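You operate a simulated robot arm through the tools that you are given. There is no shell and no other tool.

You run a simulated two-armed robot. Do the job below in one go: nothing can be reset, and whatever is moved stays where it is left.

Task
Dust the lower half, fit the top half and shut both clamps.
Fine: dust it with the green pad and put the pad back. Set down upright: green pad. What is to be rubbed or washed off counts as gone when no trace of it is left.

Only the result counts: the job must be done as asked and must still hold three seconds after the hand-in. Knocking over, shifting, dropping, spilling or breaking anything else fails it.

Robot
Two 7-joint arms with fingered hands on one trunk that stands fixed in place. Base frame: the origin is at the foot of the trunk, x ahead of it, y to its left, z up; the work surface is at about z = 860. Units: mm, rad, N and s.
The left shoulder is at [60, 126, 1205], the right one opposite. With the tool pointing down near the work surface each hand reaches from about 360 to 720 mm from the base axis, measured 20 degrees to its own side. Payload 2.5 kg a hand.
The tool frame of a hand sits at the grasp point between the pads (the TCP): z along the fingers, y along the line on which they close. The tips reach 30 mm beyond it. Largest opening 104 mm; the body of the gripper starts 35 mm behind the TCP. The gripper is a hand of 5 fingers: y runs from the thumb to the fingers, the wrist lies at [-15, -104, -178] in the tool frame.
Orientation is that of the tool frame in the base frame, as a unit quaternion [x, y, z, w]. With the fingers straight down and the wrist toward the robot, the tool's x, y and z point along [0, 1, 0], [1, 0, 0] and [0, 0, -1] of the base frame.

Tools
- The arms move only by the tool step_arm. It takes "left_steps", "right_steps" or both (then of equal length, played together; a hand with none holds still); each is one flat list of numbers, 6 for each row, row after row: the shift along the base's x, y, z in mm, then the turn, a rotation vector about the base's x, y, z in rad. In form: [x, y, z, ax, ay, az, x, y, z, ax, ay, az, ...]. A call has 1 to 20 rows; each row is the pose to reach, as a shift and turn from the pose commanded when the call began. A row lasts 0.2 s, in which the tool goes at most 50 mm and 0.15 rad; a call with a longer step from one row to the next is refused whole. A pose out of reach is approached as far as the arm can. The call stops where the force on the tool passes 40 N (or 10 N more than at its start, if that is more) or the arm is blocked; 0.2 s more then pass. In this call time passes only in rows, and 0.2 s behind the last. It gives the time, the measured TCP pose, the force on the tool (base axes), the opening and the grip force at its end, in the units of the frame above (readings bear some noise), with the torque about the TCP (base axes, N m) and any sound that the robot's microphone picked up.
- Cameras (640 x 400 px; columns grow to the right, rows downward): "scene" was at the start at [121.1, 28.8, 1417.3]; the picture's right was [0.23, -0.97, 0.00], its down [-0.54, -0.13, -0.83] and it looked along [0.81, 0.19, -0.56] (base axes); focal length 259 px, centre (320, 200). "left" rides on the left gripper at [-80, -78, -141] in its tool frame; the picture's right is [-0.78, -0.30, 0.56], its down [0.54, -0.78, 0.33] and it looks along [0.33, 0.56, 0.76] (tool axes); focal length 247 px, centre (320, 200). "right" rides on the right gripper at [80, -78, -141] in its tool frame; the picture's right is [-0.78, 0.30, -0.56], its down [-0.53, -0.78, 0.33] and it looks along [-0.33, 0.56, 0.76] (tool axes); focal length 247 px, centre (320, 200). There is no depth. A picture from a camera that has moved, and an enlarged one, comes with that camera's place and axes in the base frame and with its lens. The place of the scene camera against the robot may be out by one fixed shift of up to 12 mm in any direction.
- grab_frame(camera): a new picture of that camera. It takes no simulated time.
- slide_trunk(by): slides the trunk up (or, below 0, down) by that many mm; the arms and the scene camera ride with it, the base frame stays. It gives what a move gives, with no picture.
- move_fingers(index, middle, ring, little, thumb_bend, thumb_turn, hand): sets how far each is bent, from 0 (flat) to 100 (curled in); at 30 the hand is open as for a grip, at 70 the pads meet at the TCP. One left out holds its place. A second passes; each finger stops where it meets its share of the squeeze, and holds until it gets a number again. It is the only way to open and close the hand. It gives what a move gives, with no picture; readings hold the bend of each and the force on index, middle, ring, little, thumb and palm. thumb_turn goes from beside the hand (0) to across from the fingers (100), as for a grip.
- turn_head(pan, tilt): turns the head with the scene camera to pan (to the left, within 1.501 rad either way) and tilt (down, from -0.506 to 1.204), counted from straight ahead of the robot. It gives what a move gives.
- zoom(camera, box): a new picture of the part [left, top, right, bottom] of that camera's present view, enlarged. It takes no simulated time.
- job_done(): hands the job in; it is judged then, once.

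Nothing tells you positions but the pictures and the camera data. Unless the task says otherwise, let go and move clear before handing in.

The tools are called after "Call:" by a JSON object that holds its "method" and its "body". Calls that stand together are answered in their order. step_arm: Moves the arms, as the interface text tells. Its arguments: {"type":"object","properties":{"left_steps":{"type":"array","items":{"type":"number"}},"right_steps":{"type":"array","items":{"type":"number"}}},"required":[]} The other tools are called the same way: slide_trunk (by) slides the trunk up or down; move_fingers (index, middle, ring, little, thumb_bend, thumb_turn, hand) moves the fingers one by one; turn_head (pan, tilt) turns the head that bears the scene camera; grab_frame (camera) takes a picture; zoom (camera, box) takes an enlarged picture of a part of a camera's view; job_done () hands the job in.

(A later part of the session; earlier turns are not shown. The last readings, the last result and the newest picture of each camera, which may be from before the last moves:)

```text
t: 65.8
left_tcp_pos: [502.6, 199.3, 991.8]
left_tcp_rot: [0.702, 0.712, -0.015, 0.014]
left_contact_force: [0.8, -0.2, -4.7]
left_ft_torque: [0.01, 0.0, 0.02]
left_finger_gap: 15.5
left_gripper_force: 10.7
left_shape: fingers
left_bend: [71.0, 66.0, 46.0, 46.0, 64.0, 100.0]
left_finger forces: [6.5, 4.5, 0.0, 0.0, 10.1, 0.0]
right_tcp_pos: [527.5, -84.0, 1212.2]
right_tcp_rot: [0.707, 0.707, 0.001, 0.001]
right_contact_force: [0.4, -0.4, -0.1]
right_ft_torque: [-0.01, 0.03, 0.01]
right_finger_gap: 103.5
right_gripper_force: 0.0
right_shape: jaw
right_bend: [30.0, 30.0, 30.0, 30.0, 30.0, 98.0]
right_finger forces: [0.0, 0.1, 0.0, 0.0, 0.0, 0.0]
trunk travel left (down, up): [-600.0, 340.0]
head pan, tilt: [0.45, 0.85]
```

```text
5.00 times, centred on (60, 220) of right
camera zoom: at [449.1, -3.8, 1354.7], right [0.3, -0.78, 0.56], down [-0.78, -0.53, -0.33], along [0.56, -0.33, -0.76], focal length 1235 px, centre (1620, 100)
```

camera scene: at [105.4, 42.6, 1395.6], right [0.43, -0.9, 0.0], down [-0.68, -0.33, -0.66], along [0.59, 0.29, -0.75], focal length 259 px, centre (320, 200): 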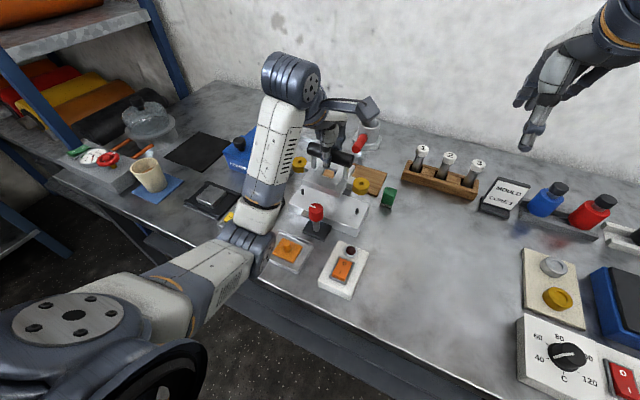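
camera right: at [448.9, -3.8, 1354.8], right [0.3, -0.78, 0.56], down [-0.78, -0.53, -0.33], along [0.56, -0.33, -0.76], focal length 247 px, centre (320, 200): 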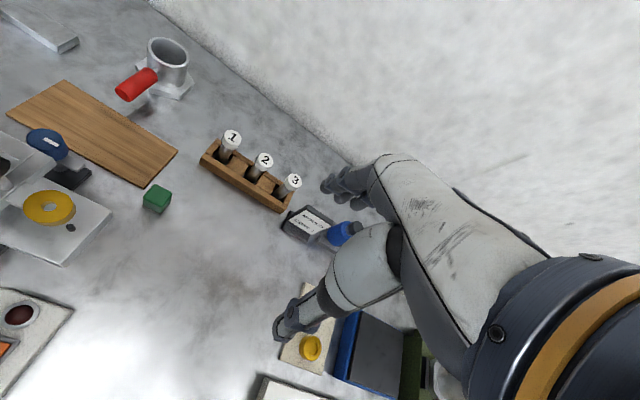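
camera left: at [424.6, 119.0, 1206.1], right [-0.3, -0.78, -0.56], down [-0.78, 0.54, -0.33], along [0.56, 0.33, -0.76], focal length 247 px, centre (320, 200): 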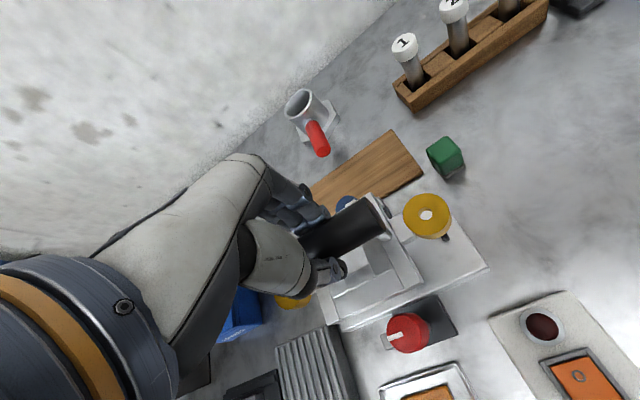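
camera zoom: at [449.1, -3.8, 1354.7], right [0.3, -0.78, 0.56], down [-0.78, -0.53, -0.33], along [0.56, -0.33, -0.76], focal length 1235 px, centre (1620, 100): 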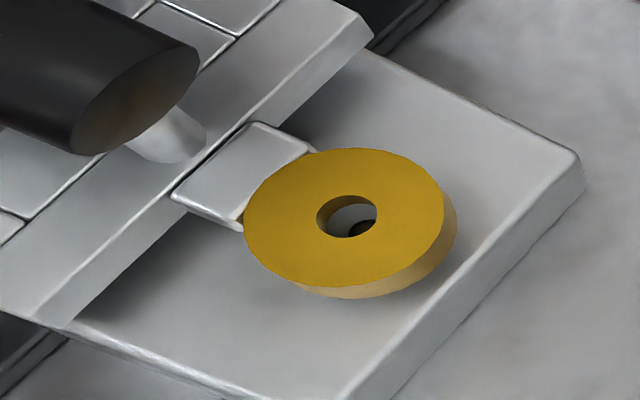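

Combining all three views, ring height and offset are now consistent: the rings sit about 3 mm above the pin tops and about 1.7 mm too far in −x. I'll correct that and verify.

Call:
{"method": "step_arm", "body": {"left_steps": [0.8, -0.5, 0, 0.005, 0, 0, 1.6, -1.1, -1, 0.01, 0, 0]}}

Call:
{"method": "zoom", "body": {"camera": "scene", "box": [302, 172, 318, 186]}}

Call:
{"method": "zoom", "body": {"camera": "scene", "box": [356, 193, 372, 207]}}

Call:
{"method": "zoom", "body": {"camera": "left", "box": [380, 190, 460, 260]}}

Call:
{"method": "zoom", "body": {"camera": "right", "box": [20, 180, 100, 260]}}

```text
t: 66.4
left_tcp_pos: [503.0, 199.3, 989.5]
left_tcp_rot: [0.702, 0.712, -0.011, 0.009]
left_contact_force: [0.3, -0.6, -5.5]
left_ft_torque: [0.04, 0.0, 0.01]
left_finger_gap: 15.6
left_gripper_force: 10.7
left_shape: fingers
left_bend: [71.0, 66.0, 46.0, 46.0, 64.0, 100.0]
left_finger forces: [6.5, 4.7, 0.0, 0.0, 10.1, 0.0]
right_tcp_pos: [525.9, -83.8, 1212.0]
right_tcp_rot: [0.706, 0.708, 0.001, 0.0]
right_contact_force: [0.8, -0.4, -0.4]
right_ft_torque: [0.02, 0.01, 0.0]
right_finger_gap: 103.6
right_gripper_force: 0.1
right_shape: jaw
right_bend: [30.0, 30.0, 30.0, 30.0, 30.0, 98.0]
right_finger forces: [0.0, 0.0, 0.0, 0.0, 0.1, 0.0]
trunk travel left (down, up): [-600.0, 340.0]
head pan, tilt: [0.45, 0.85]
```

```text
16.00 times, centred on (310, 179) of scene
camera zoom: at [105.6, 42.5, 1395.5], right [0.43, -0.9, 0.0], down [-0.68, -0.33, -0.66], along [0.59, 0.29, -0.75], focal length 4149 px, centre (480, 536)
```

zoom: 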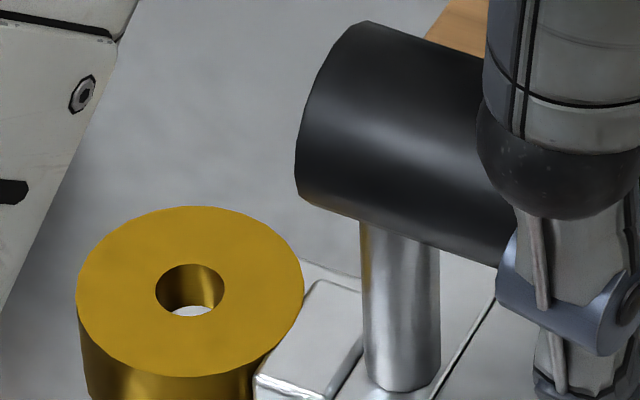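

```text
16.00 times, centred on (364, 200) of scene
camera zoom: at [105.6, 42.5, 1395.5], right [0.43, -0.9, 0.0], down [-0.68, -0.33, -0.66], along [0.59, 0.29, -0.75], focal length 4149 px, centre (-384, 200)
```

zoom: 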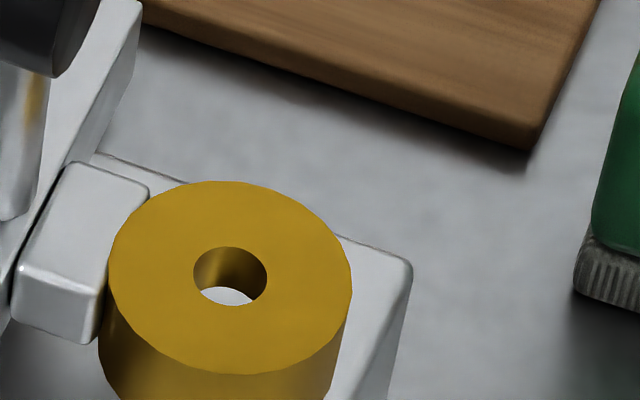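

```text
5.71 times, centred on (420, 225) of left
camera zoom: at [427.7, 122.1, 1134.5], right [-0.29, -0.8, -0.53], down [-0.78, 0.51, -0.35], along [0.55, 0.32, -0.77], focal length 1411 px, centre (-251, 57)
```

zoom: 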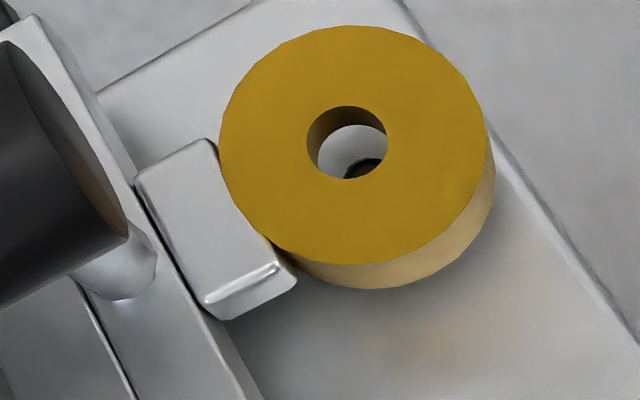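

```text
5.00 times, centred on (60, 220) of right
camera zoom: at [449.1, -3.9, 1354.7], right [0.3, -0.78, 0.56], down [-0.78, -0.53, -0.33], along [0.56, -0.33, -0.76], focal length 1235 px, centre (1620, 100)
```

zoom: 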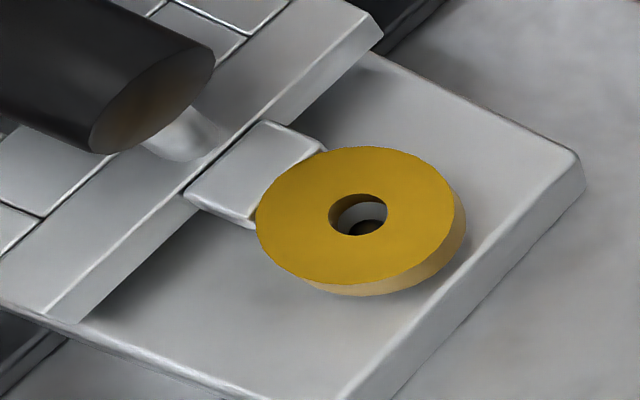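

All views now agree within about half a millimetre at both rings. Lowering gently.

Call:
{"method": "step_arm", "body": {"left_steps": [-0.3, 0, -1, 0, 0, 0, -0.3, 0, -3, 0, 0, 0, -0.3, 0, -5, 0, 0, 0]}}

Call:
{"method": "zoom", "body": {"camera": "scene", "box": [302, 172, 318, 186]}}

Call:
{"method": "zoom", "body": {"camera": "scene", "box": [356, 193, 372, 207]}}

Call:
{"method": "zoom", "body": {"camera": "left", "box": [380, 190, 460, 260]}}

```text
t: 67.2
left_tcp_pos: [504.0, 198.0, 985.4]
left_tcp_rot: [0.702, 0.712, -0.011, 0.01]
left_contact_force: [-0.3, -0.2, -4.6]
left_ft_torque: [-0.01, 0.0, -0.01]
left_finger_gap: 15.5
left_gripper_force: 10.6
left_shape: fingers
left_bend: [71.0, 66.0, 46.0, 46.0, 64.0, 100.0]
left_finger forces: [6.4, 4.6, 0.0, 0.0, 10.0, 0.0]
right_tcp_pos: [526.7, -83.6, 1212.3]
right_tcp_rot: [0.707, 0.707, 0.0, 0.0]
right_contact_force: [-0.2, 0.5, -0.2]
right_ft_torque: [0.01, 0.03, 0.02]
right_finger_gap: 103.3
right_gripper_force: 0.1
right_shape: jaw
right_bend: [30.0, 30.0, 30.0, 30.0, 30.0, 98.0]
right_finger forces: [0.0, 0.1, 0.1, 0.0, 0.0, 0.0]
trunk travel left (down, up): [-600.0, 340.0]
head pan, tilt: [0.45, 0.85]
```

```text
16.00 times, centred on (310, 179) of scene
camera zoom: at [105.6, 42.5, 1395.5], right [0.43, -0.9, 0.0], down [-0.68, -0.33, -0.66], along [0.59, 0.29, -0.75], focal length 4149 px, centre (480, 536)
```

zoom: 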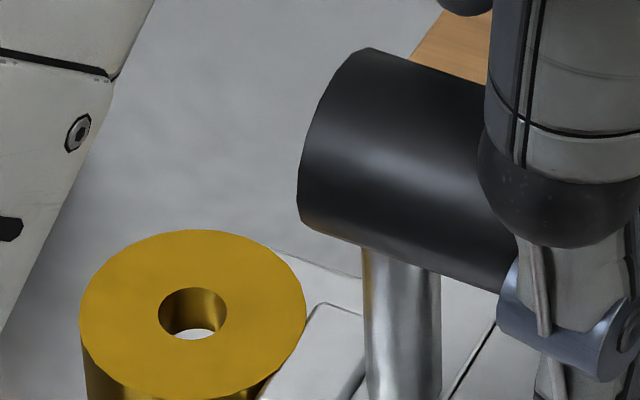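

```text
16.00 times, centred on (364, 200) of scene
camera zoom: at [105.6, 42.5, 1395.5], right [0.43, -0.9, 0.0], down [-0.68, -0.33, -0.66], along [0.59, 0.29, -0.75], focal length 4149 px, centre (-384, 200)
```

zoom: 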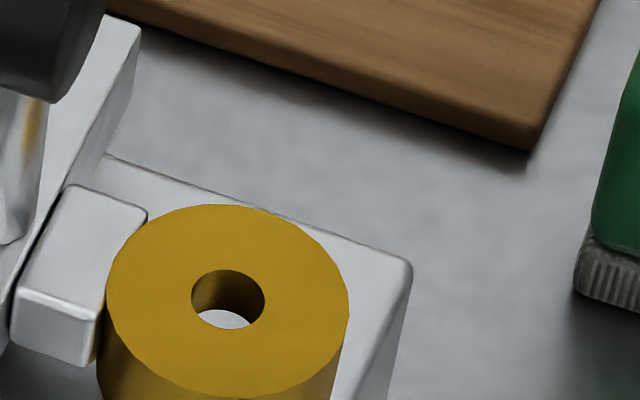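

```text
5.71 times, centred on (420, 225) of left
camera zoom: at [427.6, 121.7, 1129.7], right [-0.29, -0.8, -0.53], down [-0.78, 0.51, -0.35], along [0.55, 0.32, -0.77], focal length 1411 px, centre (-251, 57)
```

zoom: 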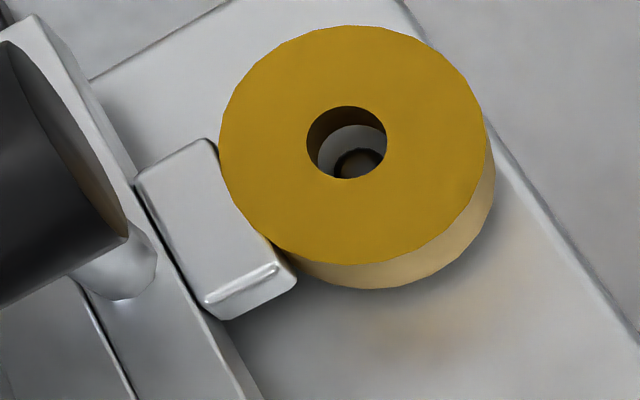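

Both rings dropped freely and equally, with no extra force. Continuing down.

Call:
{"method": "step_arm", "body": {"left_steps": [0, 0.3, -1.5, 0, 0, 0, 0, 0.3, -3, 0, 0, 0, 0, 0.3, -4.5, 0, 0, 0]}}

Call:
{"method": "zoom", "body": {"camera": "scene", "box": [302, 172, 318, 186]}}

Call:
{"method": "zoom", "body": {"camera": "scene", "box": [356, 193, 372, 207]}}

Call:
{"method": "zoom", "body": {"camera": "left", "box": [380, 190, 460, 260]}}

Call:
{"method": "zoom", "body": {"camera": "right", "box": [20, 180, 100, 260]}}

```text
t: 68.0
left_tcp_pos: [504.4, 199.0, 980.9]
left_tcp_rot: [0.702, 0.712, -0.01, 0.01]
left_contact_force: [0.3, 0.2, -4.3]
left_ft_torque: [-0.01, 0.03, 0.01]
left_finger_gap: 15.8
left_gripper_force: 10.3
left_shape: fingers
left_bend: [71.0, 66.0, 46.0, 46.0, 64.0, 100.0]
left_finger forces: [6.4, 4.7, 0.0, 0.1, 10.0, 0.0]
right_tcp_pos: [527.3, -84.5, 1212.5]
right_tcp_rot: [0.707, 0.707, 0.001, 0.0]
right_contact_force: [-0.5, 0.3, -0.4]
right_ft_torque: [0.0, -0.01, 0.0]
right_finger_gap: 103.9
right_gripper_force: 0.1
right_shape: jaw
right_bend: [30.0, 30.0, 30.0, 30.0, 30.0, 98.0]
right_finger forces: [0.0, 0.0, 0.1, 0.0, 0.0, 0.0]
trunk travel left (down, up): [-600.0, 340.0]
head pan, tilt: [0.45, 0.85]
```

```text
16.00 times, centred on (310, 179) of scene
camera zoom: at [105.6, 42.6, 1395.5], right [0.43, -0.9, 0.0], down [-0.68, -0.33, -0.66], along [0.59, 0.29, -0.75], focal length 4149 px, centre (480, 536)
```

zoom: 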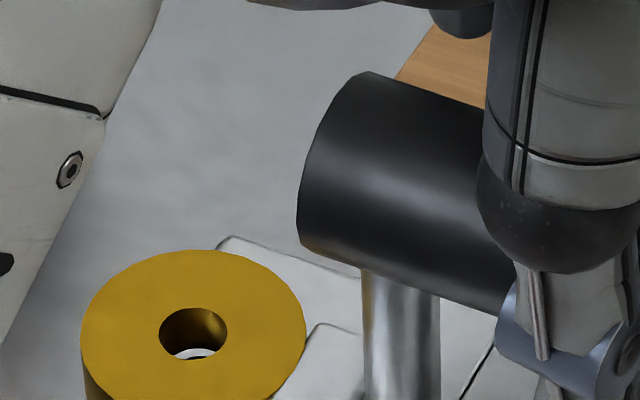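

```text
16.00 times, centred on (364, 200) of scene
camera zoom: at [105.6, 42.6, 1395.5], right [0.43, -0.9, 0.0], down [-0.68, -0.33, -0.66], along [0.59, 0.29, -0.75], focal length 4149 px, centre (-384, 200)
```

zoom: 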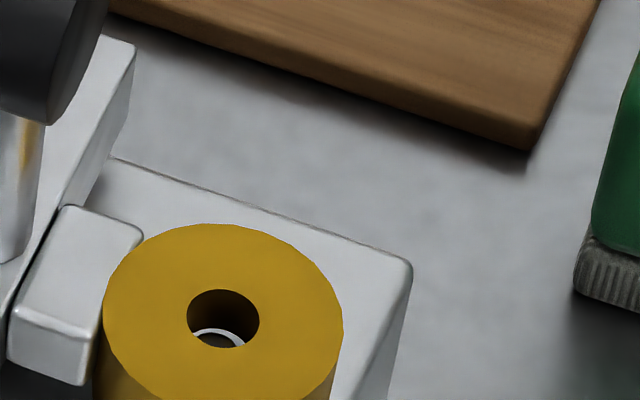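

```text
5.71 times, centred on (420, 225) of left
camera zoom: at [427.6, 122.0, 1124.7], right [-0.28, -0.8, -0.53], down [-0.78, 0.51, -0.35], along [0.55, 0.32, -0.77], focal length 1411 px, centre (-251, 57)
```

zoom: 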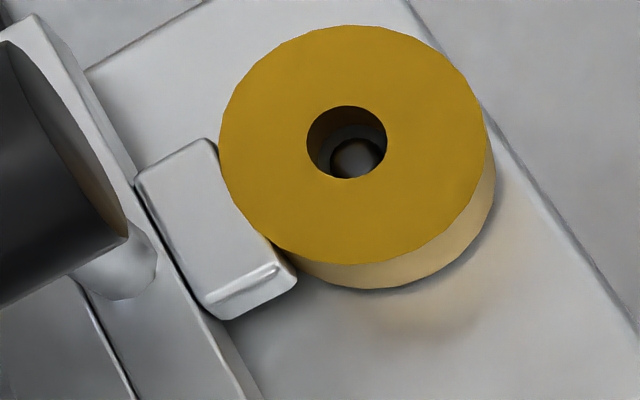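

```text
5.00 times, centred on (60, 220) of right
camera zoom: at [449.1, -3.8, 1354.7], right [0.3, -0.78, 0.56], down [-0.78, -0.53, -0.33], along [0.56, -0.33, -0.76], focal length 1235 px, centre (1620, 100)
```

zoom: 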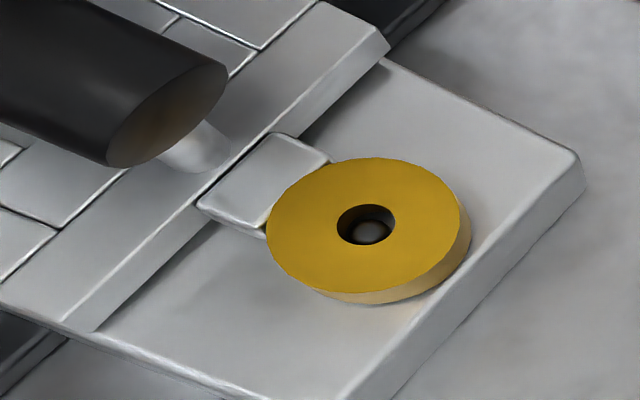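

Both pins now show in both holes in the same place. Continuing down.

Call:
{"method": "step_arm", "body": {"left_steps": [0, 0, -1.5, 0, 0, 0, 0, 0, -3, 0, 0, 0, 0, 0, -4.5, 0, 0, 0]}}

Call:
{"method": "zoom", "body": {"camera": "scene", "box": [302, 172, 318, 186]}}

Call:
{"method": "zoom", "body": {"camera": "scene", "box": [356, 193, 372, 207]}}

Call:
{"method": "zoom", "body": {"camera": "left", "box": [380, 190, 460, 260]}}

Call:
{"method": "zoom", "body": {"camera": "right", "box": [20, 180, 100, 260]}}

```text
t: 68.8
left_tcp_pos: [504.0, 197.9, 975.9]
left_tcp_rot: [0.702, 0.712, -0.011, 0.011]
left_contact_force: [0.9, 0.9, -2.8]
left_ft_torque: [0.02, -0.03, -0.05]
left_finger_gap: 15.1
left_gripper_force: 10.0
left_shape: fingers
left_bend: [71.0, 66.0, 46.0, 46.0, 64.0, 100.0]
left_finger forces: [6.1, 5.3, 0.1, 0.0, 9.4, 0.0]
right_tcp_pos: [526.0, -84.9, 1213.0]
right_tcp_rot: [0.707, 0.707, 0.0, 0.0]
right_contact_force: [-0.3, -0.4, -0.3]
right_ft_torque: [0.01, 0.01, -0.02]
right_finger_gap: 103.5
right_gripper_force: 0.1
right_shape: jaw
right_bend: [30.0, 30.0, 30.0, 30.0, 30.0, 98.0]
right_finger forces: [0.0, 0.0, 0.1, 0.1, 0.1, 0.1]
trunk travel left (down, up): [-600.0, 340.0]
head pan, tilt: [0.45, 0.85]
```

```text
16.00 times, centred on (310, 179) of scene
camera zoom: at [105.5, 42.5, 1395.6], right [0.43, -0.9, 0.0], down [-0.68, -0.33, -0.66], along [0.59, 0.29, -0.75], focal length 4149 px, centre (480, 536)
```

zoom: 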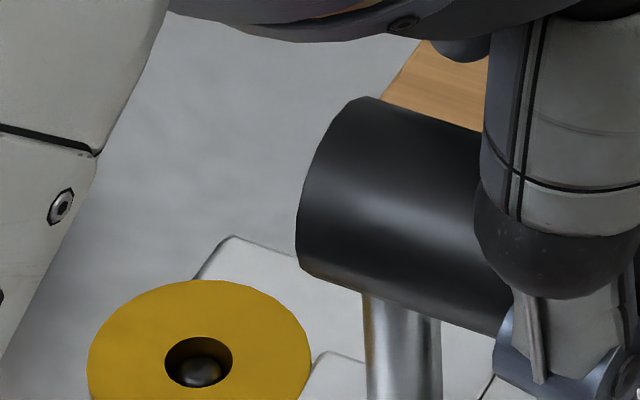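

```text
16.00 times, centred on (364, 200) of scene
camera zoom: at [105.5, 42.5, 1395.6], right [0.43, -0.9, 0.0], down [-0.68, -0.33, -0.66], along [0.59, 0.29, -0.75], focal length 4149 px, centre (-384, 200)
```

zoom: 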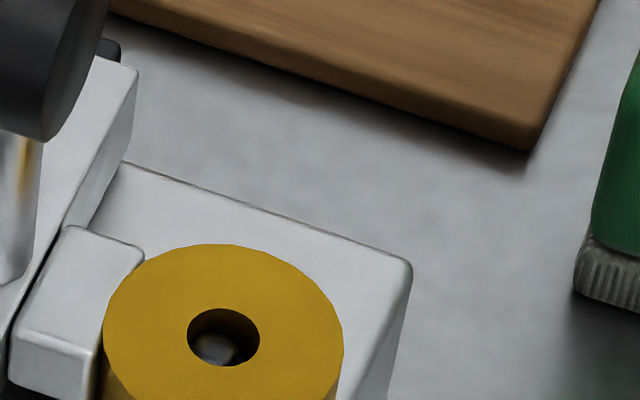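

```text
5.71 times, centred on (420, 225) of left
camera zoom: at [427.0, 122.1, 1120.2], right [-0.28, -0.8, -0.53], down [-0.78, 0.51, -0.35], along [0.55, 0.32, -0.77], focal length 1411 px, centre (-251, 57)
```

zoom: 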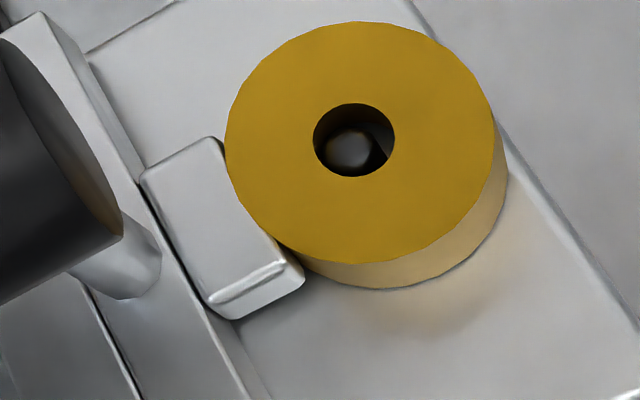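

```text
5.00 times, centred on (60, 220) of right
camera zoom: at [449.0, -3.9, 1354.7], right [0.3, -0.78, 0.56], down [-0.78, -0.53, -0.33], along [0.56, -0.33, -0.76], focal length 1235 px, centre (1620, 100)
```

zoom: 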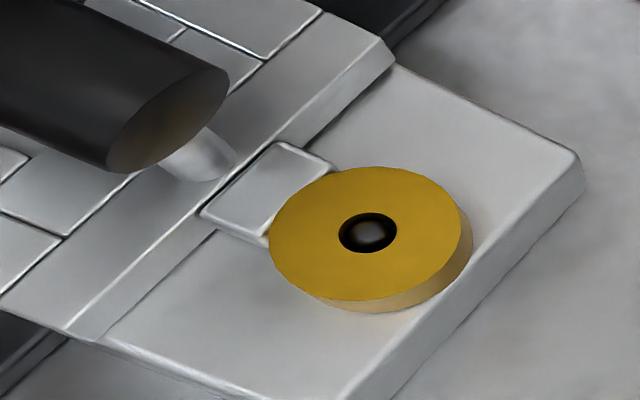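

Both rings are well engaged on the pins. A few more millimetres to seat on the plate, watching the force.

Call:
{"method": "step_arm", "body": {"left_steps": [0, 0, -1, 0, 0, 0, 0, 0, -2, 0, 0, 0, 0, 0, -3, 0, 0, 0]}}

Call:
{"method": "zoom", "body": {"camera": "scene", "box": [302, 172, 318, 186]}}

Call:
{"method": "zoom", "body": {"camera": "scene", "box": [356, 193, 372, 207]}}

Call:
{"method": "zoom", "body": {"camera": "left", "box": [380, 190, 460, 260]}}

Call:
{"method": "zoom", "body": {"camera": "scene", "box": [285, 145, 385, 235]}}

```text
t: 69.6
left_tcp_pos: [503.6, 198.7, 973.5]
left_tcp_rot: [0.702, 0.712, -0.01, 0.012]
left_contact_force: [4.6, -0.8, 2.1]
left_ft_torque: [-0.04, -0.04, -0.02]
left_finger_gap: 14.3
left_gripper_force: 8.9
left_shape: fingers
left_bend: [71.0, 66.0, 46.0, 46.0, 66.0, 100.0]
left_finger forces: [6.4, 4.4, 0.0, 0.0, 7.8, 0.0]
right_tcp_pos: [525.7, -83.6, 1212.6]
right_tcp_rot: [0.707, 0.707, 0.0, 0.0]
right_contact_force: [0.2, -0.3, 0.4]
right_ft_torque: [0.0, 0.02, -0.04]
right_finger_gap: 103.4
right_gripper_force: 0.0
right_shape: jaw
right_bend: [30.0, 30.0, 30.0, 30.0, 30.0, 98.0]
right_finger forces: [0.0, 0.0, 0.0, 0.0, 0.0, 0.0]
trunk travel left (down, up): [-600.0, 340.0]
head pan, tilt: [0.45, 0.85]
```

```text
16.00 times, centred on (310, 179) of scene
camera zoom: at [105.5, 42.3, 1395.6], right [0.43, -0.9, 0.0], down [-0.68, -0.33, -0.66], along [0.59, 0.29, -0.75], focal length 4149 px, centre (480, 536)
```

zoom: 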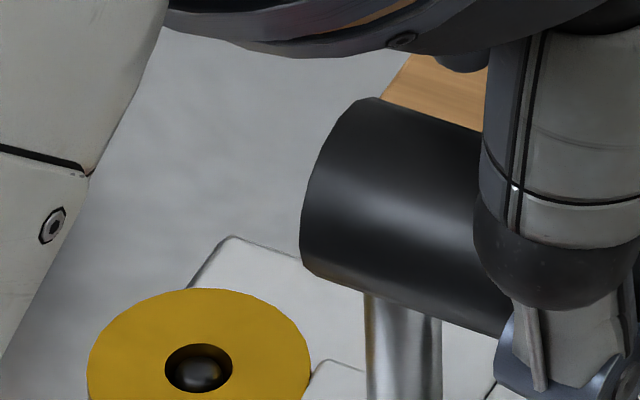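

```text
16.00 times, centred on (364, 200) of scene
camera zoom: at [105.5, 42.3, 1395.6], right [0.43, -0.9, 0.0], down [-0.68, -0.33, -0.66], along [0.59, 0.29, -0.75], focal length 4149 px, centre (-384, 200)
```

zoom: 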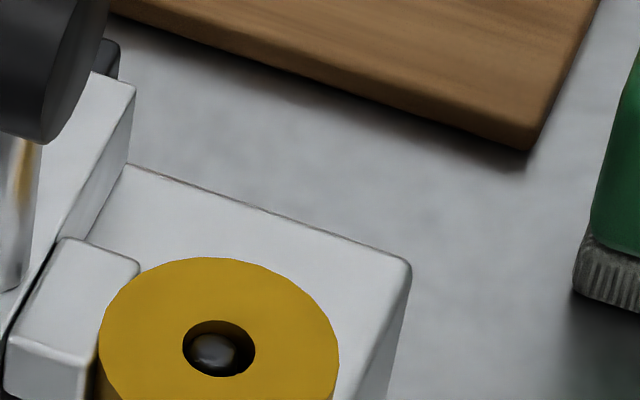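

```text
5.71 times, centred on (420, 225) of left
camera zoom: at [427.0, 122.2, 1117.7], right [-0.28, -0.8, -0.53], down [-0.78, 0.51, -0.35], along [0.55, 0.32, -0.77], focal length 1411 px, centre (-251, 57)
```

zoom: 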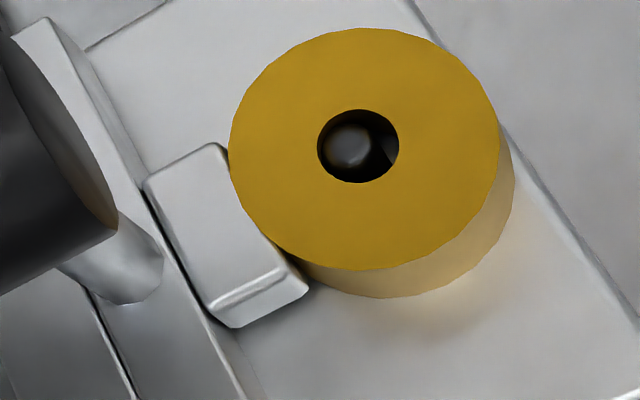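

```text
4.44 times, centred on (335, 190) of scene
camera zoom: at [105.5, 42.3, 1395.6], right [0.43, -0.9, 0.0], down [-0.68, -0.33, -0.66], along [0.59, 0.29, -0.75], focal length 1153 px, centre (253, 244)
```

zoom: 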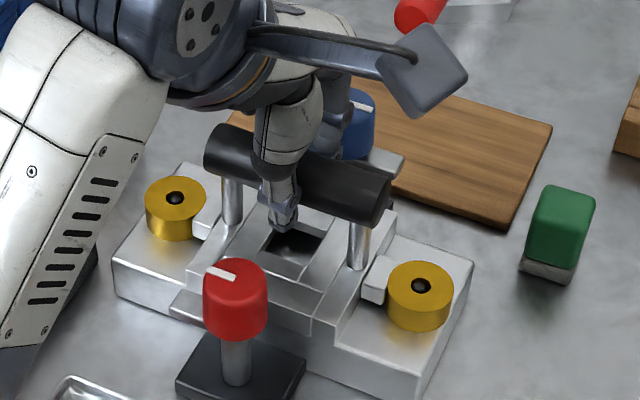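

Both rings have stopped at plate level and the hand reads light upward contact: the top half is seated. Releasing the handle.

Call:
{"method": "move_fingers", "body": {"hand": "left", "index": 52, "middle": 52, "thumb_bend": 52}}

Call:
{"method": "zoom", "body": {"camera": "scene", "box": [285, 145, 385, 235]}}

Call:
{"method": "zoom", "body": {"camera": "left", "box": [300, 160, 460, 300]}}

Call:
{"method": "zoom", "body": {"camera": "right", "box": [0, 140, 120, 280]}}

```text
t: 70.6
left_tcp_pos: [503.8, 199.0, 973.0]
left_tcp_rot: [0.703, 0.711, -0.01, 0.011]
left_contact_force: [0.4, 0.6, -0.1]
left_ft_torque: [0.01, 0.03, 0.02]
left_finger_gap: 45.9
left_gripper_force: 0.0
left_shape: fingers
left_bend: [52.0, 52.0, 46.0, 46.0, 52.0, 100.0]
left_finger forces: [0.0, 0.0, 0.0, 0.1, 0.1, 0.1]
right_tcp_pos: [525.8, -82.9, 1212.5]
right_tcp_rot: [0.707, 0.707, -0.001, 0.0]
right_contact_force: [0.3, 0.3, -0.3]
right_ft_torque: [-0.04, 0.02, 0.01]
right_finger_gap: 103.8
right_gripper_force: 0.1
right_shape: jaw
right_bend: [30.0, 30.0, 30.0, 30.0, 30.0, 98.0]
right_finger forces: [0.0, 0.0, 0.1, 0.1, 0.0, 0.0]
trunk travel left (down, up): [-600.0, 340.0]
head pan, tilt: [0.45, 0.85]
```

```text
4.44 times, centred on (335, 190) of scene
camera zoom: at [105.2, 42.4, 1395.6], right [0.43, -0.9, 0.0], down [-0.68, -0.33, -0.66], along [0.59, 0.29, -0.75], focal length 1153 px, centre (253, 244)
```

zoom: 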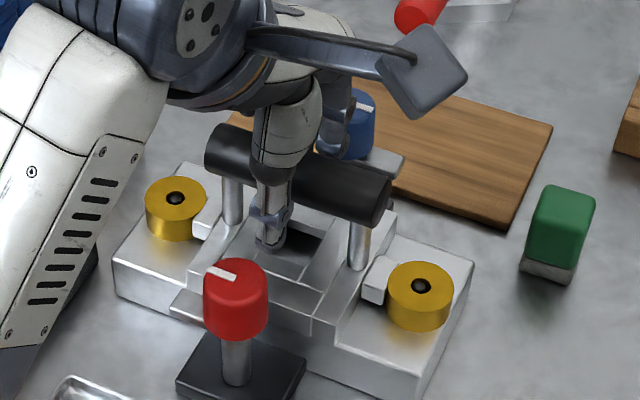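

```text
2.86 times, centred on (380, 230) of left
camera zoom: at [426.7, 122.4, 1117.3], right [-0.28, -0.8, -0.53], down [-0.78, 0.51, -0.35], along [0.55, 0.32, -0.77], focal length 706 px, centre (149, 114)
```

zoom: 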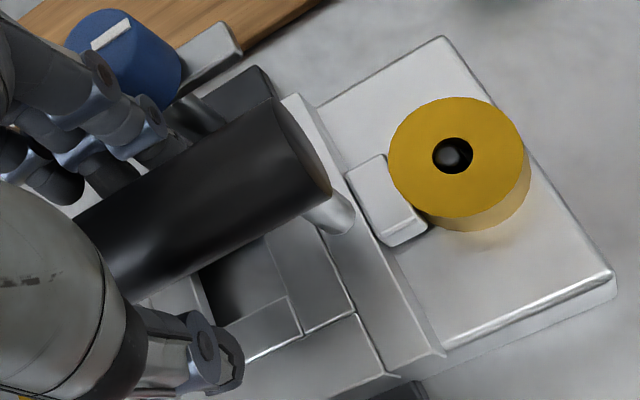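

```text
2.86 times, centred on (60, 210) of right
camera zoom: at [448.7, -4.0, 1354.8], right [0.3, -0.78, 0.56], down [-0.78, -0.53, -0.33], along [0.56, -0.33, -0.76], focal length 706 px, centre (1063, 171)
```

zoom: 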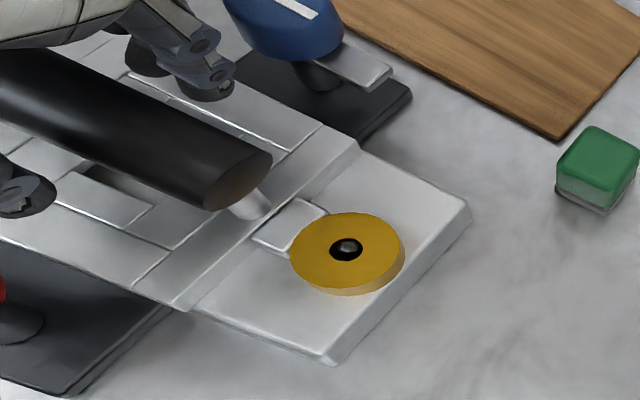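

The top half sits on both pins. Lifting the hand straight up off the handle.

Call:
{"method": "step_arm", "body": {"left_steps": [0, 0, 10, 0, 0, 0, 0, 0, 30, 0, 0, 0, 0, 0, 60, 0, 0, 0, 0, 0, 95, 0.02, 0, 0, 0, 0, 100, 0.03, 0, 0]}}

Call:
{"method": "grab_frame", "body": {"camera": "left"}}

Call:
{"method": "zoom", "body": {"camera": "scene", "box": [280, 135, 390, 245]}}

Call:
{"method": "zoom", "body": {"camera": "right", "box": [0, 110, 130, 280]}}

```text
t: 71.8
left_tcp_pos: [503.6, 200.6, 1073.3]
left_tcp_rot: [0.701, 0.713, 0.001, 0.0]
left_contact_force: [-0.3, -0.7, 0.4]
left_ft_torque: [-0.02, -0.01, -0.01]
left_finger_gap: 46.2
left_gripper_force: 0.0
left_shape: fingers
left_bend: [52.0, 52.0, 46.0, 46.0, 52.0, 100.0]
left_finger forces: [0.1, 0.0, 0.0, 0.1, 0.0, 0.0]
right_tcp_pos: [526.0, -83.4, 1213.0]
right_tcp_rot: [0.707, 0.707, 0.0, -0.001]
right_contact_force: [0.6, 0.5, 0.1]
right_ft_torque: [0.03, 0.0, -0.01]
right_finger_gap: 103.9
right_gripper_force: 0.0
right_shape: jaw
right_bend: [30.0, 30.0, 30.0, 30.0, 30.0, 98.0]
right_finger forces: [0.1, 0.1, 0.0, 0.0, 0.0, 0.0]
trunk travel left (down, up): [-600.0, 340.0]
head pan, tilt: [0.45, 0.85]
```

```text
taken
camera left: at [427.5, 118.1, 1215.4], right [-0.28, -0.78, -0.56], down [-0.78, 0.52, -0.33], along [0.55, 0.34, -0.76], focal length 247 px, centre (320, 200)
```

left: 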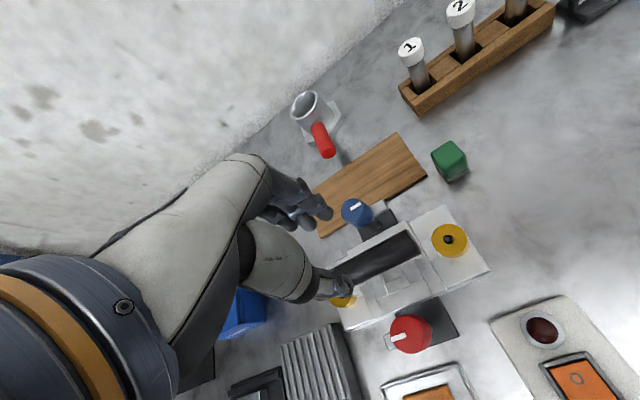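

```text
3.64 times, centred on (335, 190) of scene
camera zoom: at [105.2, 42.4, 1395.6], right [0.43, -0.9, 0.0], down [-0.68, -0.33, -0.66], along [0.59, 0.29, -0.75], focal length 943 px, centre (266, 236)
```

zoom: 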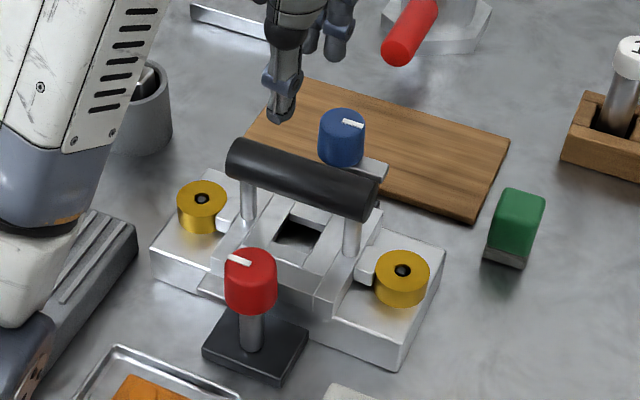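

```text
2.35 times, centred on (65, 195) of right
camera zoom: at [448.8, -4.0, 1354.8], right [0.3, -0.78, 0.56], down [-0.78, -0.53, -0.33], along [0.56, -0.33, -0.76], focal length 581 px, centre (920, 212)
```

zoom: 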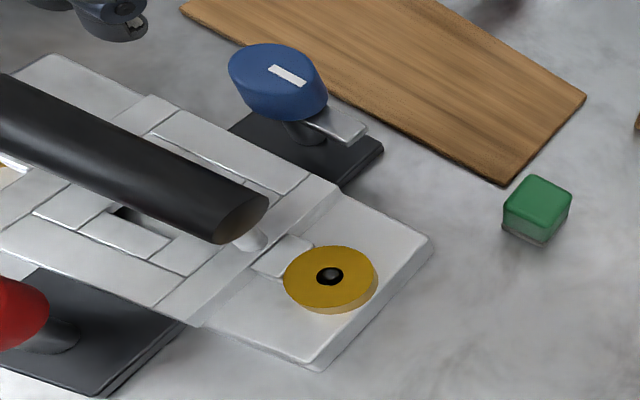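

Top half is fitted, with both pins showing in the rings. Next, the blue clamp: curl ring and little fingers, move over the knob at about (577, 198), and check before descending.

Call:
{"method": "move_fingers", "body": {"hand": "left", "index": 50, "middle": 50, "ring": 100, "little": 100, "thumb_bend": 50}}

Call:
{"method": "step_arm", "body": {"left_steps": [37, -1, 0, 0, 0, 0.04, 73.5, -1.5, 0, 0, 0, 0.085, 73.5, -1.5, -40, 0, 0, 0.085, 73.5, -1.5, -70, 0, 0, 0.085]}}

Call:
{"method": "zoom", "body": {"camera": "left", "box": [230, 150, 430, 350]}}

Call:
{"method": "zoom", "body": {"camera": "scene", "box": [290, 120, 390, 220]}}

Call:
{"method": "zoom", "body": {"camera": "right", "box": [0, 80, 140, 240]}}

```text
t: 72.8
left_tcp_pos: [503.9, 199.6, 1074.0]
left_tcp_rot: [0.702, 0.712, 0.0, -0.001]
left_contact_force: [-0.4, 0.0, 0.3]
left_ft_torque: [0.01, 0.0, 0.02]
left_finger_gap: 51.4
left_gripper_force: 0.0
left_shape: fingers
left_bend: [50.0, 50.0, 100.0, 100.0, 50.0, 100.0]
left_finger forces: [0.0, 0.0, 0.0, 0.1, 0.0, 0.0]
right_tcp_pos: [526.6, -84.3, 1212.6]
right_tcp_rot: [0.707, 0.707, 0.0, 0.001]
right_contact_force: [0.2, 0.6, -0.1]
right_ft_torque: [-0.02, 0.02, -0.01]
right_finger_gap: 103.7
right_gripper_force: 0.1
right_shape: jaw
right_bend: [30.0, 30.0, 30.0, 30.0, 30.0, 98.0]
right_finger forces: [0.0, 0.1, 0.1, 0.0, 0.0, 0.0]
trunk travel left (down, up): [-600.0, 340.0]
head pan, tilt: [0.45, 0.85]
```

```text
t: 73.8
left_tcp_pos: [577.5, 196.6, 1002.7]
left_tcp_rot: [0.671, 0.742, 0.0, 0.0]
left_contact_force: [0.0, -0.6, 0.3]
left_ft_torque: [-0.01, -0.01, 0.02]
left_finger_gap: 51.9
left_gripper_force: 0.0
left_shape: fingers
left_bend: [50.0, 50.0, 100.0, 100.0, 50.0, 100.0]
left_finger forces: [0.0, 0.1, 0.0, 0.0, 0.1, 0.0]
right_tcp_pos: [526.3, -83.1, 1212.4]
right_tcp_rot: [0.707, 0.707, 0.0, 0.0]
right_contact_force: [0.0, 0.2, -0.2]
right_ft_torque: [-0.01, -0.03, 0.02]
right_finger_gap: 103.9
right_gripper_force: 0.1
right_shape: jaw
right_bend: [30.0, 30.0, 30.0, 30.0, 30.0, 98.0]
right_finger forces: [0.0, 0.1, 0.0, 0.0, 0.1, 0.1]
trunk travel left (down, up): [-600.0, 340.0]
head pan, tilt: [0.45, 0.85]
```

```text
2.00 times, centred on (330, 250) of left
camera zoom: at [507.8, 108.6, 1144.9], right [-0.22, -0.8, -0.56], down [-0.83, 0.46, -0.33], along [0.52, 0.39, -0.76], focal length 494 px, centre (300, 100)
```

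zoom: 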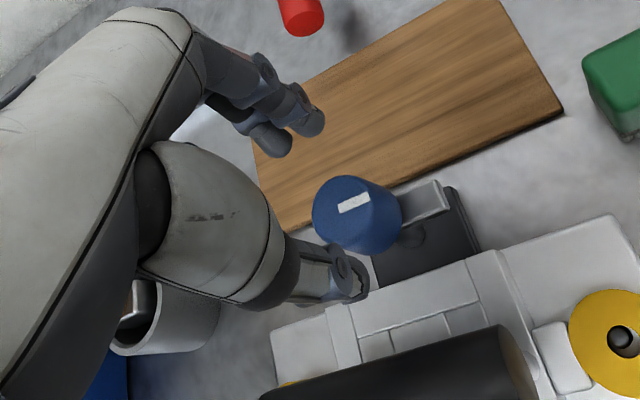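

```text
4.00 times, centred on (340, 170) of scene
camera zoom: at [105.3, 42.4, 1395.6], right [0.43, -0.9, 0.0], down [-0.68, -0.33, -0.66], along [0.59, 0.29, -0.75], focal length 1037 px, centre (240, 320)
```

zoom: 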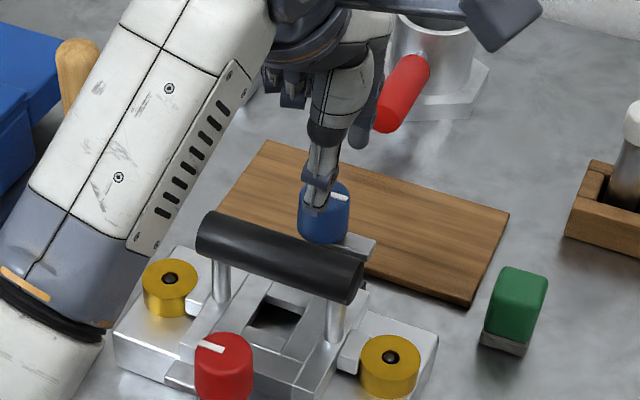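

```text
2.50 times, centred on (70, 160) of right
camera zoom: at [448.8, -4.0, 1354.8], right [0.3, -0.78, 0.56], down [-0.78, -0.53, -0.33], along [0.56, -0.33, -0.76], focal length 617 px, centre (945, 300)
```

zoom: 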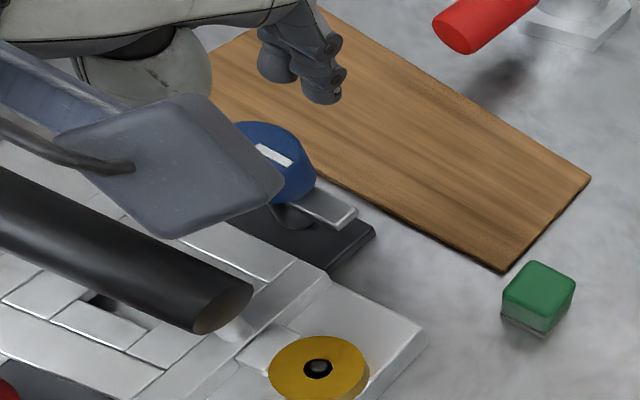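

Aligned above the blue knob, with the thumb clear of the handle. Descending and gripping.

Call:
{"method": "step_arm", "body": {"left_steps": [0, 0, -20, 0, 0, 0, 0, 0, -38, 0, 0, 0, 0, 0, -50, 0, 0, 0]}}

Call:
{"method": "move_fingers", "body": {"hand": "left", "index": 70, "middle": 70, "thumb_bend": 70}}

Call:
{"method": "zoom", "body": {"camera": "left", "box": [230, 150, 430, 350]}}

Call:
{"method": "zoom", "body": {"camera": "scene", "box": [290, 120, 390, 220]}}

```text
t: 74.6
left_tcp_pos: [577.0, 197.4, 951.7]
left_tcp_rot: [0.671, 0.741, -0.001, -0.001]
left_contact_force: [-0.3, -0.3, -0.3]
left_ft_torque: [0.02, 0.01, -0.01]
left_finger_gap: 51.5
left_gripper_force: 0.0
left_shape: fingers
left_bend: [50.0, 50.0, 100.0, 100.0, 50.0, 100.0]
left_finger forces: [0.0, 0.1, 0.0, 0.0, 0.1, 0.1]
right_tcp_pos: [526.2, -85.0, 1212.6]
right_tcp_rot: [0.707, 0.707, 0.001, 0.0]
right_contact_force: [-0.2, 0.3, -0.4]
right_ft_torque: [0.02, -0.02, 0.01]
right_finger_gap: 103.5
right_gripper_force: 0.1
right_shape: jaw
right_bend: [30.0, 30.0, 30.0, 30.0, 30.0, 98.0]
right_finger forces: [0.0, 0.1, 0.1, 0.0, 0.1, 0.0]
trunk travel left (down, up): [-600.0, 340.0]
head pan, tilt: [0.45, 0.85]
```

```text
t: 75.6
left_tcp_pos: [576.8, 198.8, 952.2]
left_tcp_rot: [0.671, 0.741, 0.0, 0.0]
left_contact_force: [6.4, 1.4, -0.9]
left_ft_torque: [0.03, -0.15, -0.02]
left_finger_gap: 26.0
left_gripper_force: 11.4
left_shape: fingers
left_bend: [61.0, 62.0, 100.0, 100.0, 61.0, 100.0]
left_finger forces: [6.5, 7.4, 0.1, 0.0, 8.5, 0.0]
right_tcp_pos: [527.1, -83.9, 1212.8]
right_tcp_rot: [0.707, 0.707, 0.001, 0.001]
right_contact_force: [-0.9, 0.4, -0.1]
right_ft_torque: [-0.01, -0.01, -0.02]
right_finger_gap: 103.6
right_gripper_force: 0.1
right_shape: jaw
right_bend: [30.0, 30.0, 30.0, 30.0, 30.0, 98.0]
right_finger forces: [0.0, 0.0, 0.1, 0.0, 0.1, 0.0]
trunk travel left (down, up): [-600.0, 340.0]
head pan, tilt: [0.45, 0.85]
```

```text
2.00 times, centred on (330, 250) of left
camera zoom: at [508.5, 110.0, 1094.1], right [-0.22, -0.8, -0.56], down [-0.83, 0.45, -0.33], along [0.52, 0.39, -0.76], focal length 494 px, centre (300, 100)
```

zoom: 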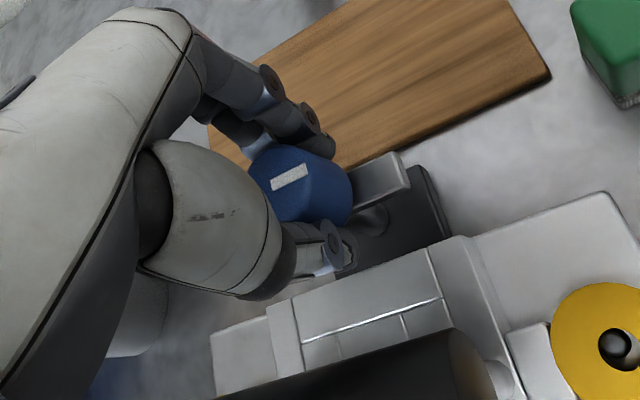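

```text
4.00 times, centred on (340, 170) of scene
camera zoom: at [105.9, 42.5, 1395.5], right [0.43, -0.9, 0.0], down [-0.68, -0.33, -0.66], along [0.59, 0.29, -0.75], focal length 1037 px, centre (240, 320)
```

zoom: 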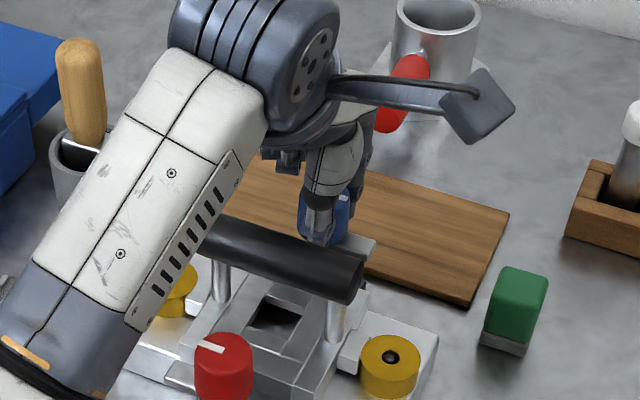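

Gripped. Turning clockwise in stages, watching forces and any click.

Call:
{"method": "step_arm", "body": {"left_steps": [1, 0.3, 0, 0, 0, -0.12, 1, 0.3, 0, 0, 0, -0.24, 1, 0.3, 0, 0, 0, -0.36, 1, 0.3, 0, 0, 0, -0.48, 1, 0.3, 0, 0, 0, -0.6, 1, 0.3, 0, 0, 0, -0.72]}}

Call:
{"method": "zoom", "body": {"camera": "scene", "box": [290, 120, 390, 220]}}

Call:
{"method": "zoom", "body": {"camera": "right", "box": [0, 80, 140, 240]}}

```text
t: 77.0
left_tcp_pos: [577.4, 197.6, 953.0]
left_tcp_rot: [0.889, 0.457, -0.001, -0.002]
left_contact_force: [-0.4, -0.5, -3.2]
left_ft_torque: [-0.03, 0.02, 0.03]
left_finger_gap: 26.1
left_gripper_force: 10.6
left_shape: fingers
left_bend: [62.0, 64.0, 100.0, 100.0, 61.0, 100.0]
left_finger forces: [5.2, 5.9, 0.0, 0.1, 11.0, 0.0]
right_tcp_pos: [526.2, -83.1, 1213.3]
right_tcp_rot: [0.707, 0.707, 0.001, 0.0]
right_contact_force: [0.2, -0.1, 0.1]
right_ft_torque: [-0.02, -0.01, 0.0]
right_finger_gap: 103.6
right_gripper_force: 0.0
right_shape: jaw
right_bend: [30.0, 30.0, 30.0, 30.0, 30.0, 98.0]
right_finger forces: [0.0, 0.0, 0.0, 0.1, 0.0, 0.0]
trunk travel left (down, up): [-600.0, 340.0]
head pan, tilt: [0.45, 0.85]
```

```text
4.00 times, centred on (340, 170) of scene
camera zoom: at [105.5, 42.4, 1395.5], right [0.43, -0.9, 0.0], down [-0.68, -0.33, -0.66], along [0.59, 0.29, -0.75], focal length 1037 px, centre (240, 320)
```

zoom: 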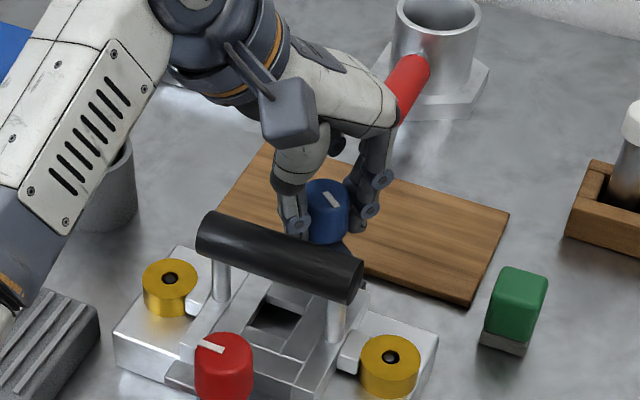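

```text
2.50 times, centred on (70, 160) of right
camera zoom: at [449.0, -4.0, 1354.7], right [0.3, -0.78, 0.56], down [-0.78, -0.53, -0.33], along [0.56, -0.33, -0.76], focal length 617 px, centre (945, 300)
```

zoom: 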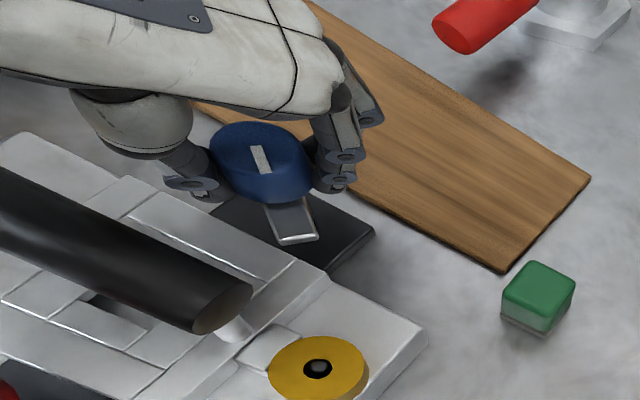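

The bar follows. Continuing the turn toward the frame.

Call:
{"method": "step_arm", "body": {"left_steps": [0, 0, 0, 0, 0, -0.12, 0, 0, 0, 0, 0, -0.24, 0, 0, 0, 0, 0, -0.36, 0, 0, 0, 0, 0, -0.48, 0, 0, 0, 0, 0, -0.6, 0, 0, 0, 0, 0, -0.72, 0, 0, 0, 0, 0, -0.84]}}

Call:
{"method": "zoom", "body": {"camera": "scene", "box": [290, 120, 390, 220]}}

Call:
{"method": "zoom", "body": {"camera": "right", "box": [0, 80, 140, 240]}}

Call:
{"method": "zoom", "body": {"camera": "left", "box": [230, 150, 430, 350]}}

```text
t: 78.6
left_tcp_pos: [574.4, 197.6, 955.3]
left_tcp_rot: [0.998, 0.056, 0.006, 0.0]
left_contact_force: [17.5, 2.8, -0.8]
left_ft_torque: [-0.03, -0.41, 0.19]
left_finger_gap: 27.0
left_gripper_force: 13.9
left_shape: fingers
left_bend: [62.0, 65.0, 100.0, 100.0, 60.0, 100.0]
left_finger forces: [4.5, 12.8, 0.0, 0.0, 10.2, 0.1]
left hand out of reach, approached as far as the arm can: row 7
right_tcp_pos: [528.0, -83.1, 1210.9]
right_tcp_rot: [0.708, 0.706, -0.001, 0.0]
right_contact_force: [-0.2, 0.4, -0.1]
right_ft_torque: [0.0, 0.01, -0.04]
right_finger_gap: 103.6
right_gripper_force: 0.0
right_shape: jaw
right_bend: [30.0, 30.0, 30.0, 30.0, 30.0, 98.0]
right_finger forces: [0.1, 0.0, 0.0, 0.1, 0.0, 0.0]
trunk travel left (down, up): [-600.0, 340.0]
head pan, tilt: [0.45, 0.85]
```

```text
4.00 times, centred on (340, 170) of scene
camera zoom: at [107.7, 42.9, 1395.4], right [0.43, -0.9, 0.0], down [-0.68, -0.33, -0.66], along [0.59, 0.29, -0.75], focal length 1037 px, centre (240, 320)
```

zoom: 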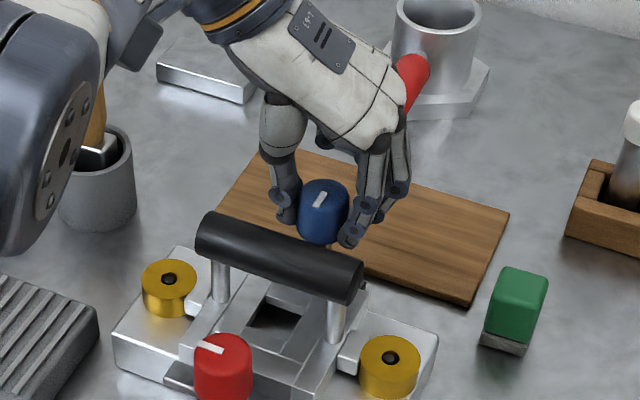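

```text
2.50 times, centred on (70, 160) of right
camera zoom: at [451.2, -3.6, 1353.9], right [0.3, -0.78, 0.56], down [-0.78, -0.53, -0.33], along [0.55, -0.34, -0.76], focal length 617 px, centre (945, 300)
```

zoom: 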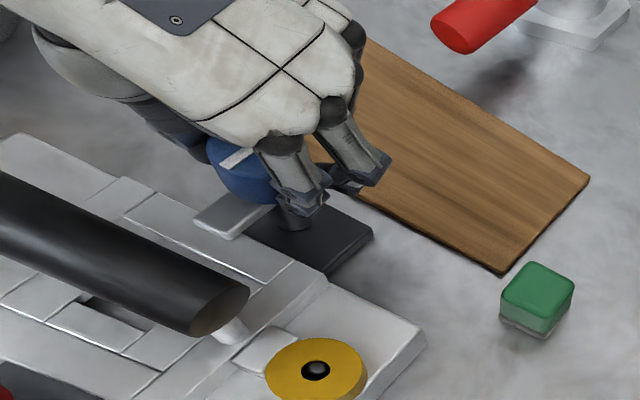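

```text
2.00 times, centred on (330, 250) of left
camera zoom: at [484.4, 265.3, 1096.7], right [-0.8, 0.21, -0.57], down [0.45, 0.83, -0.33], along [0.4, -0.51, -0.76], focal length 494 px, centre (300, 100)
```

zoom: 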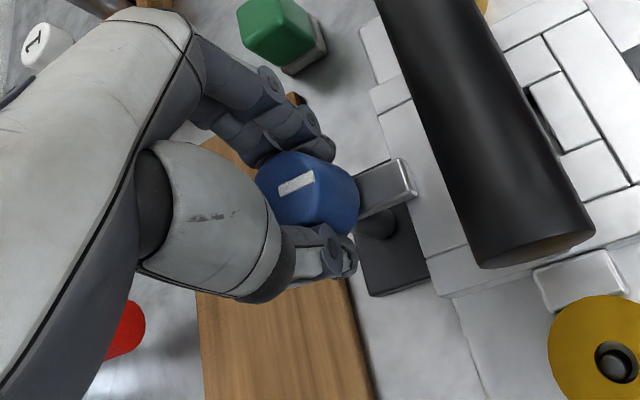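

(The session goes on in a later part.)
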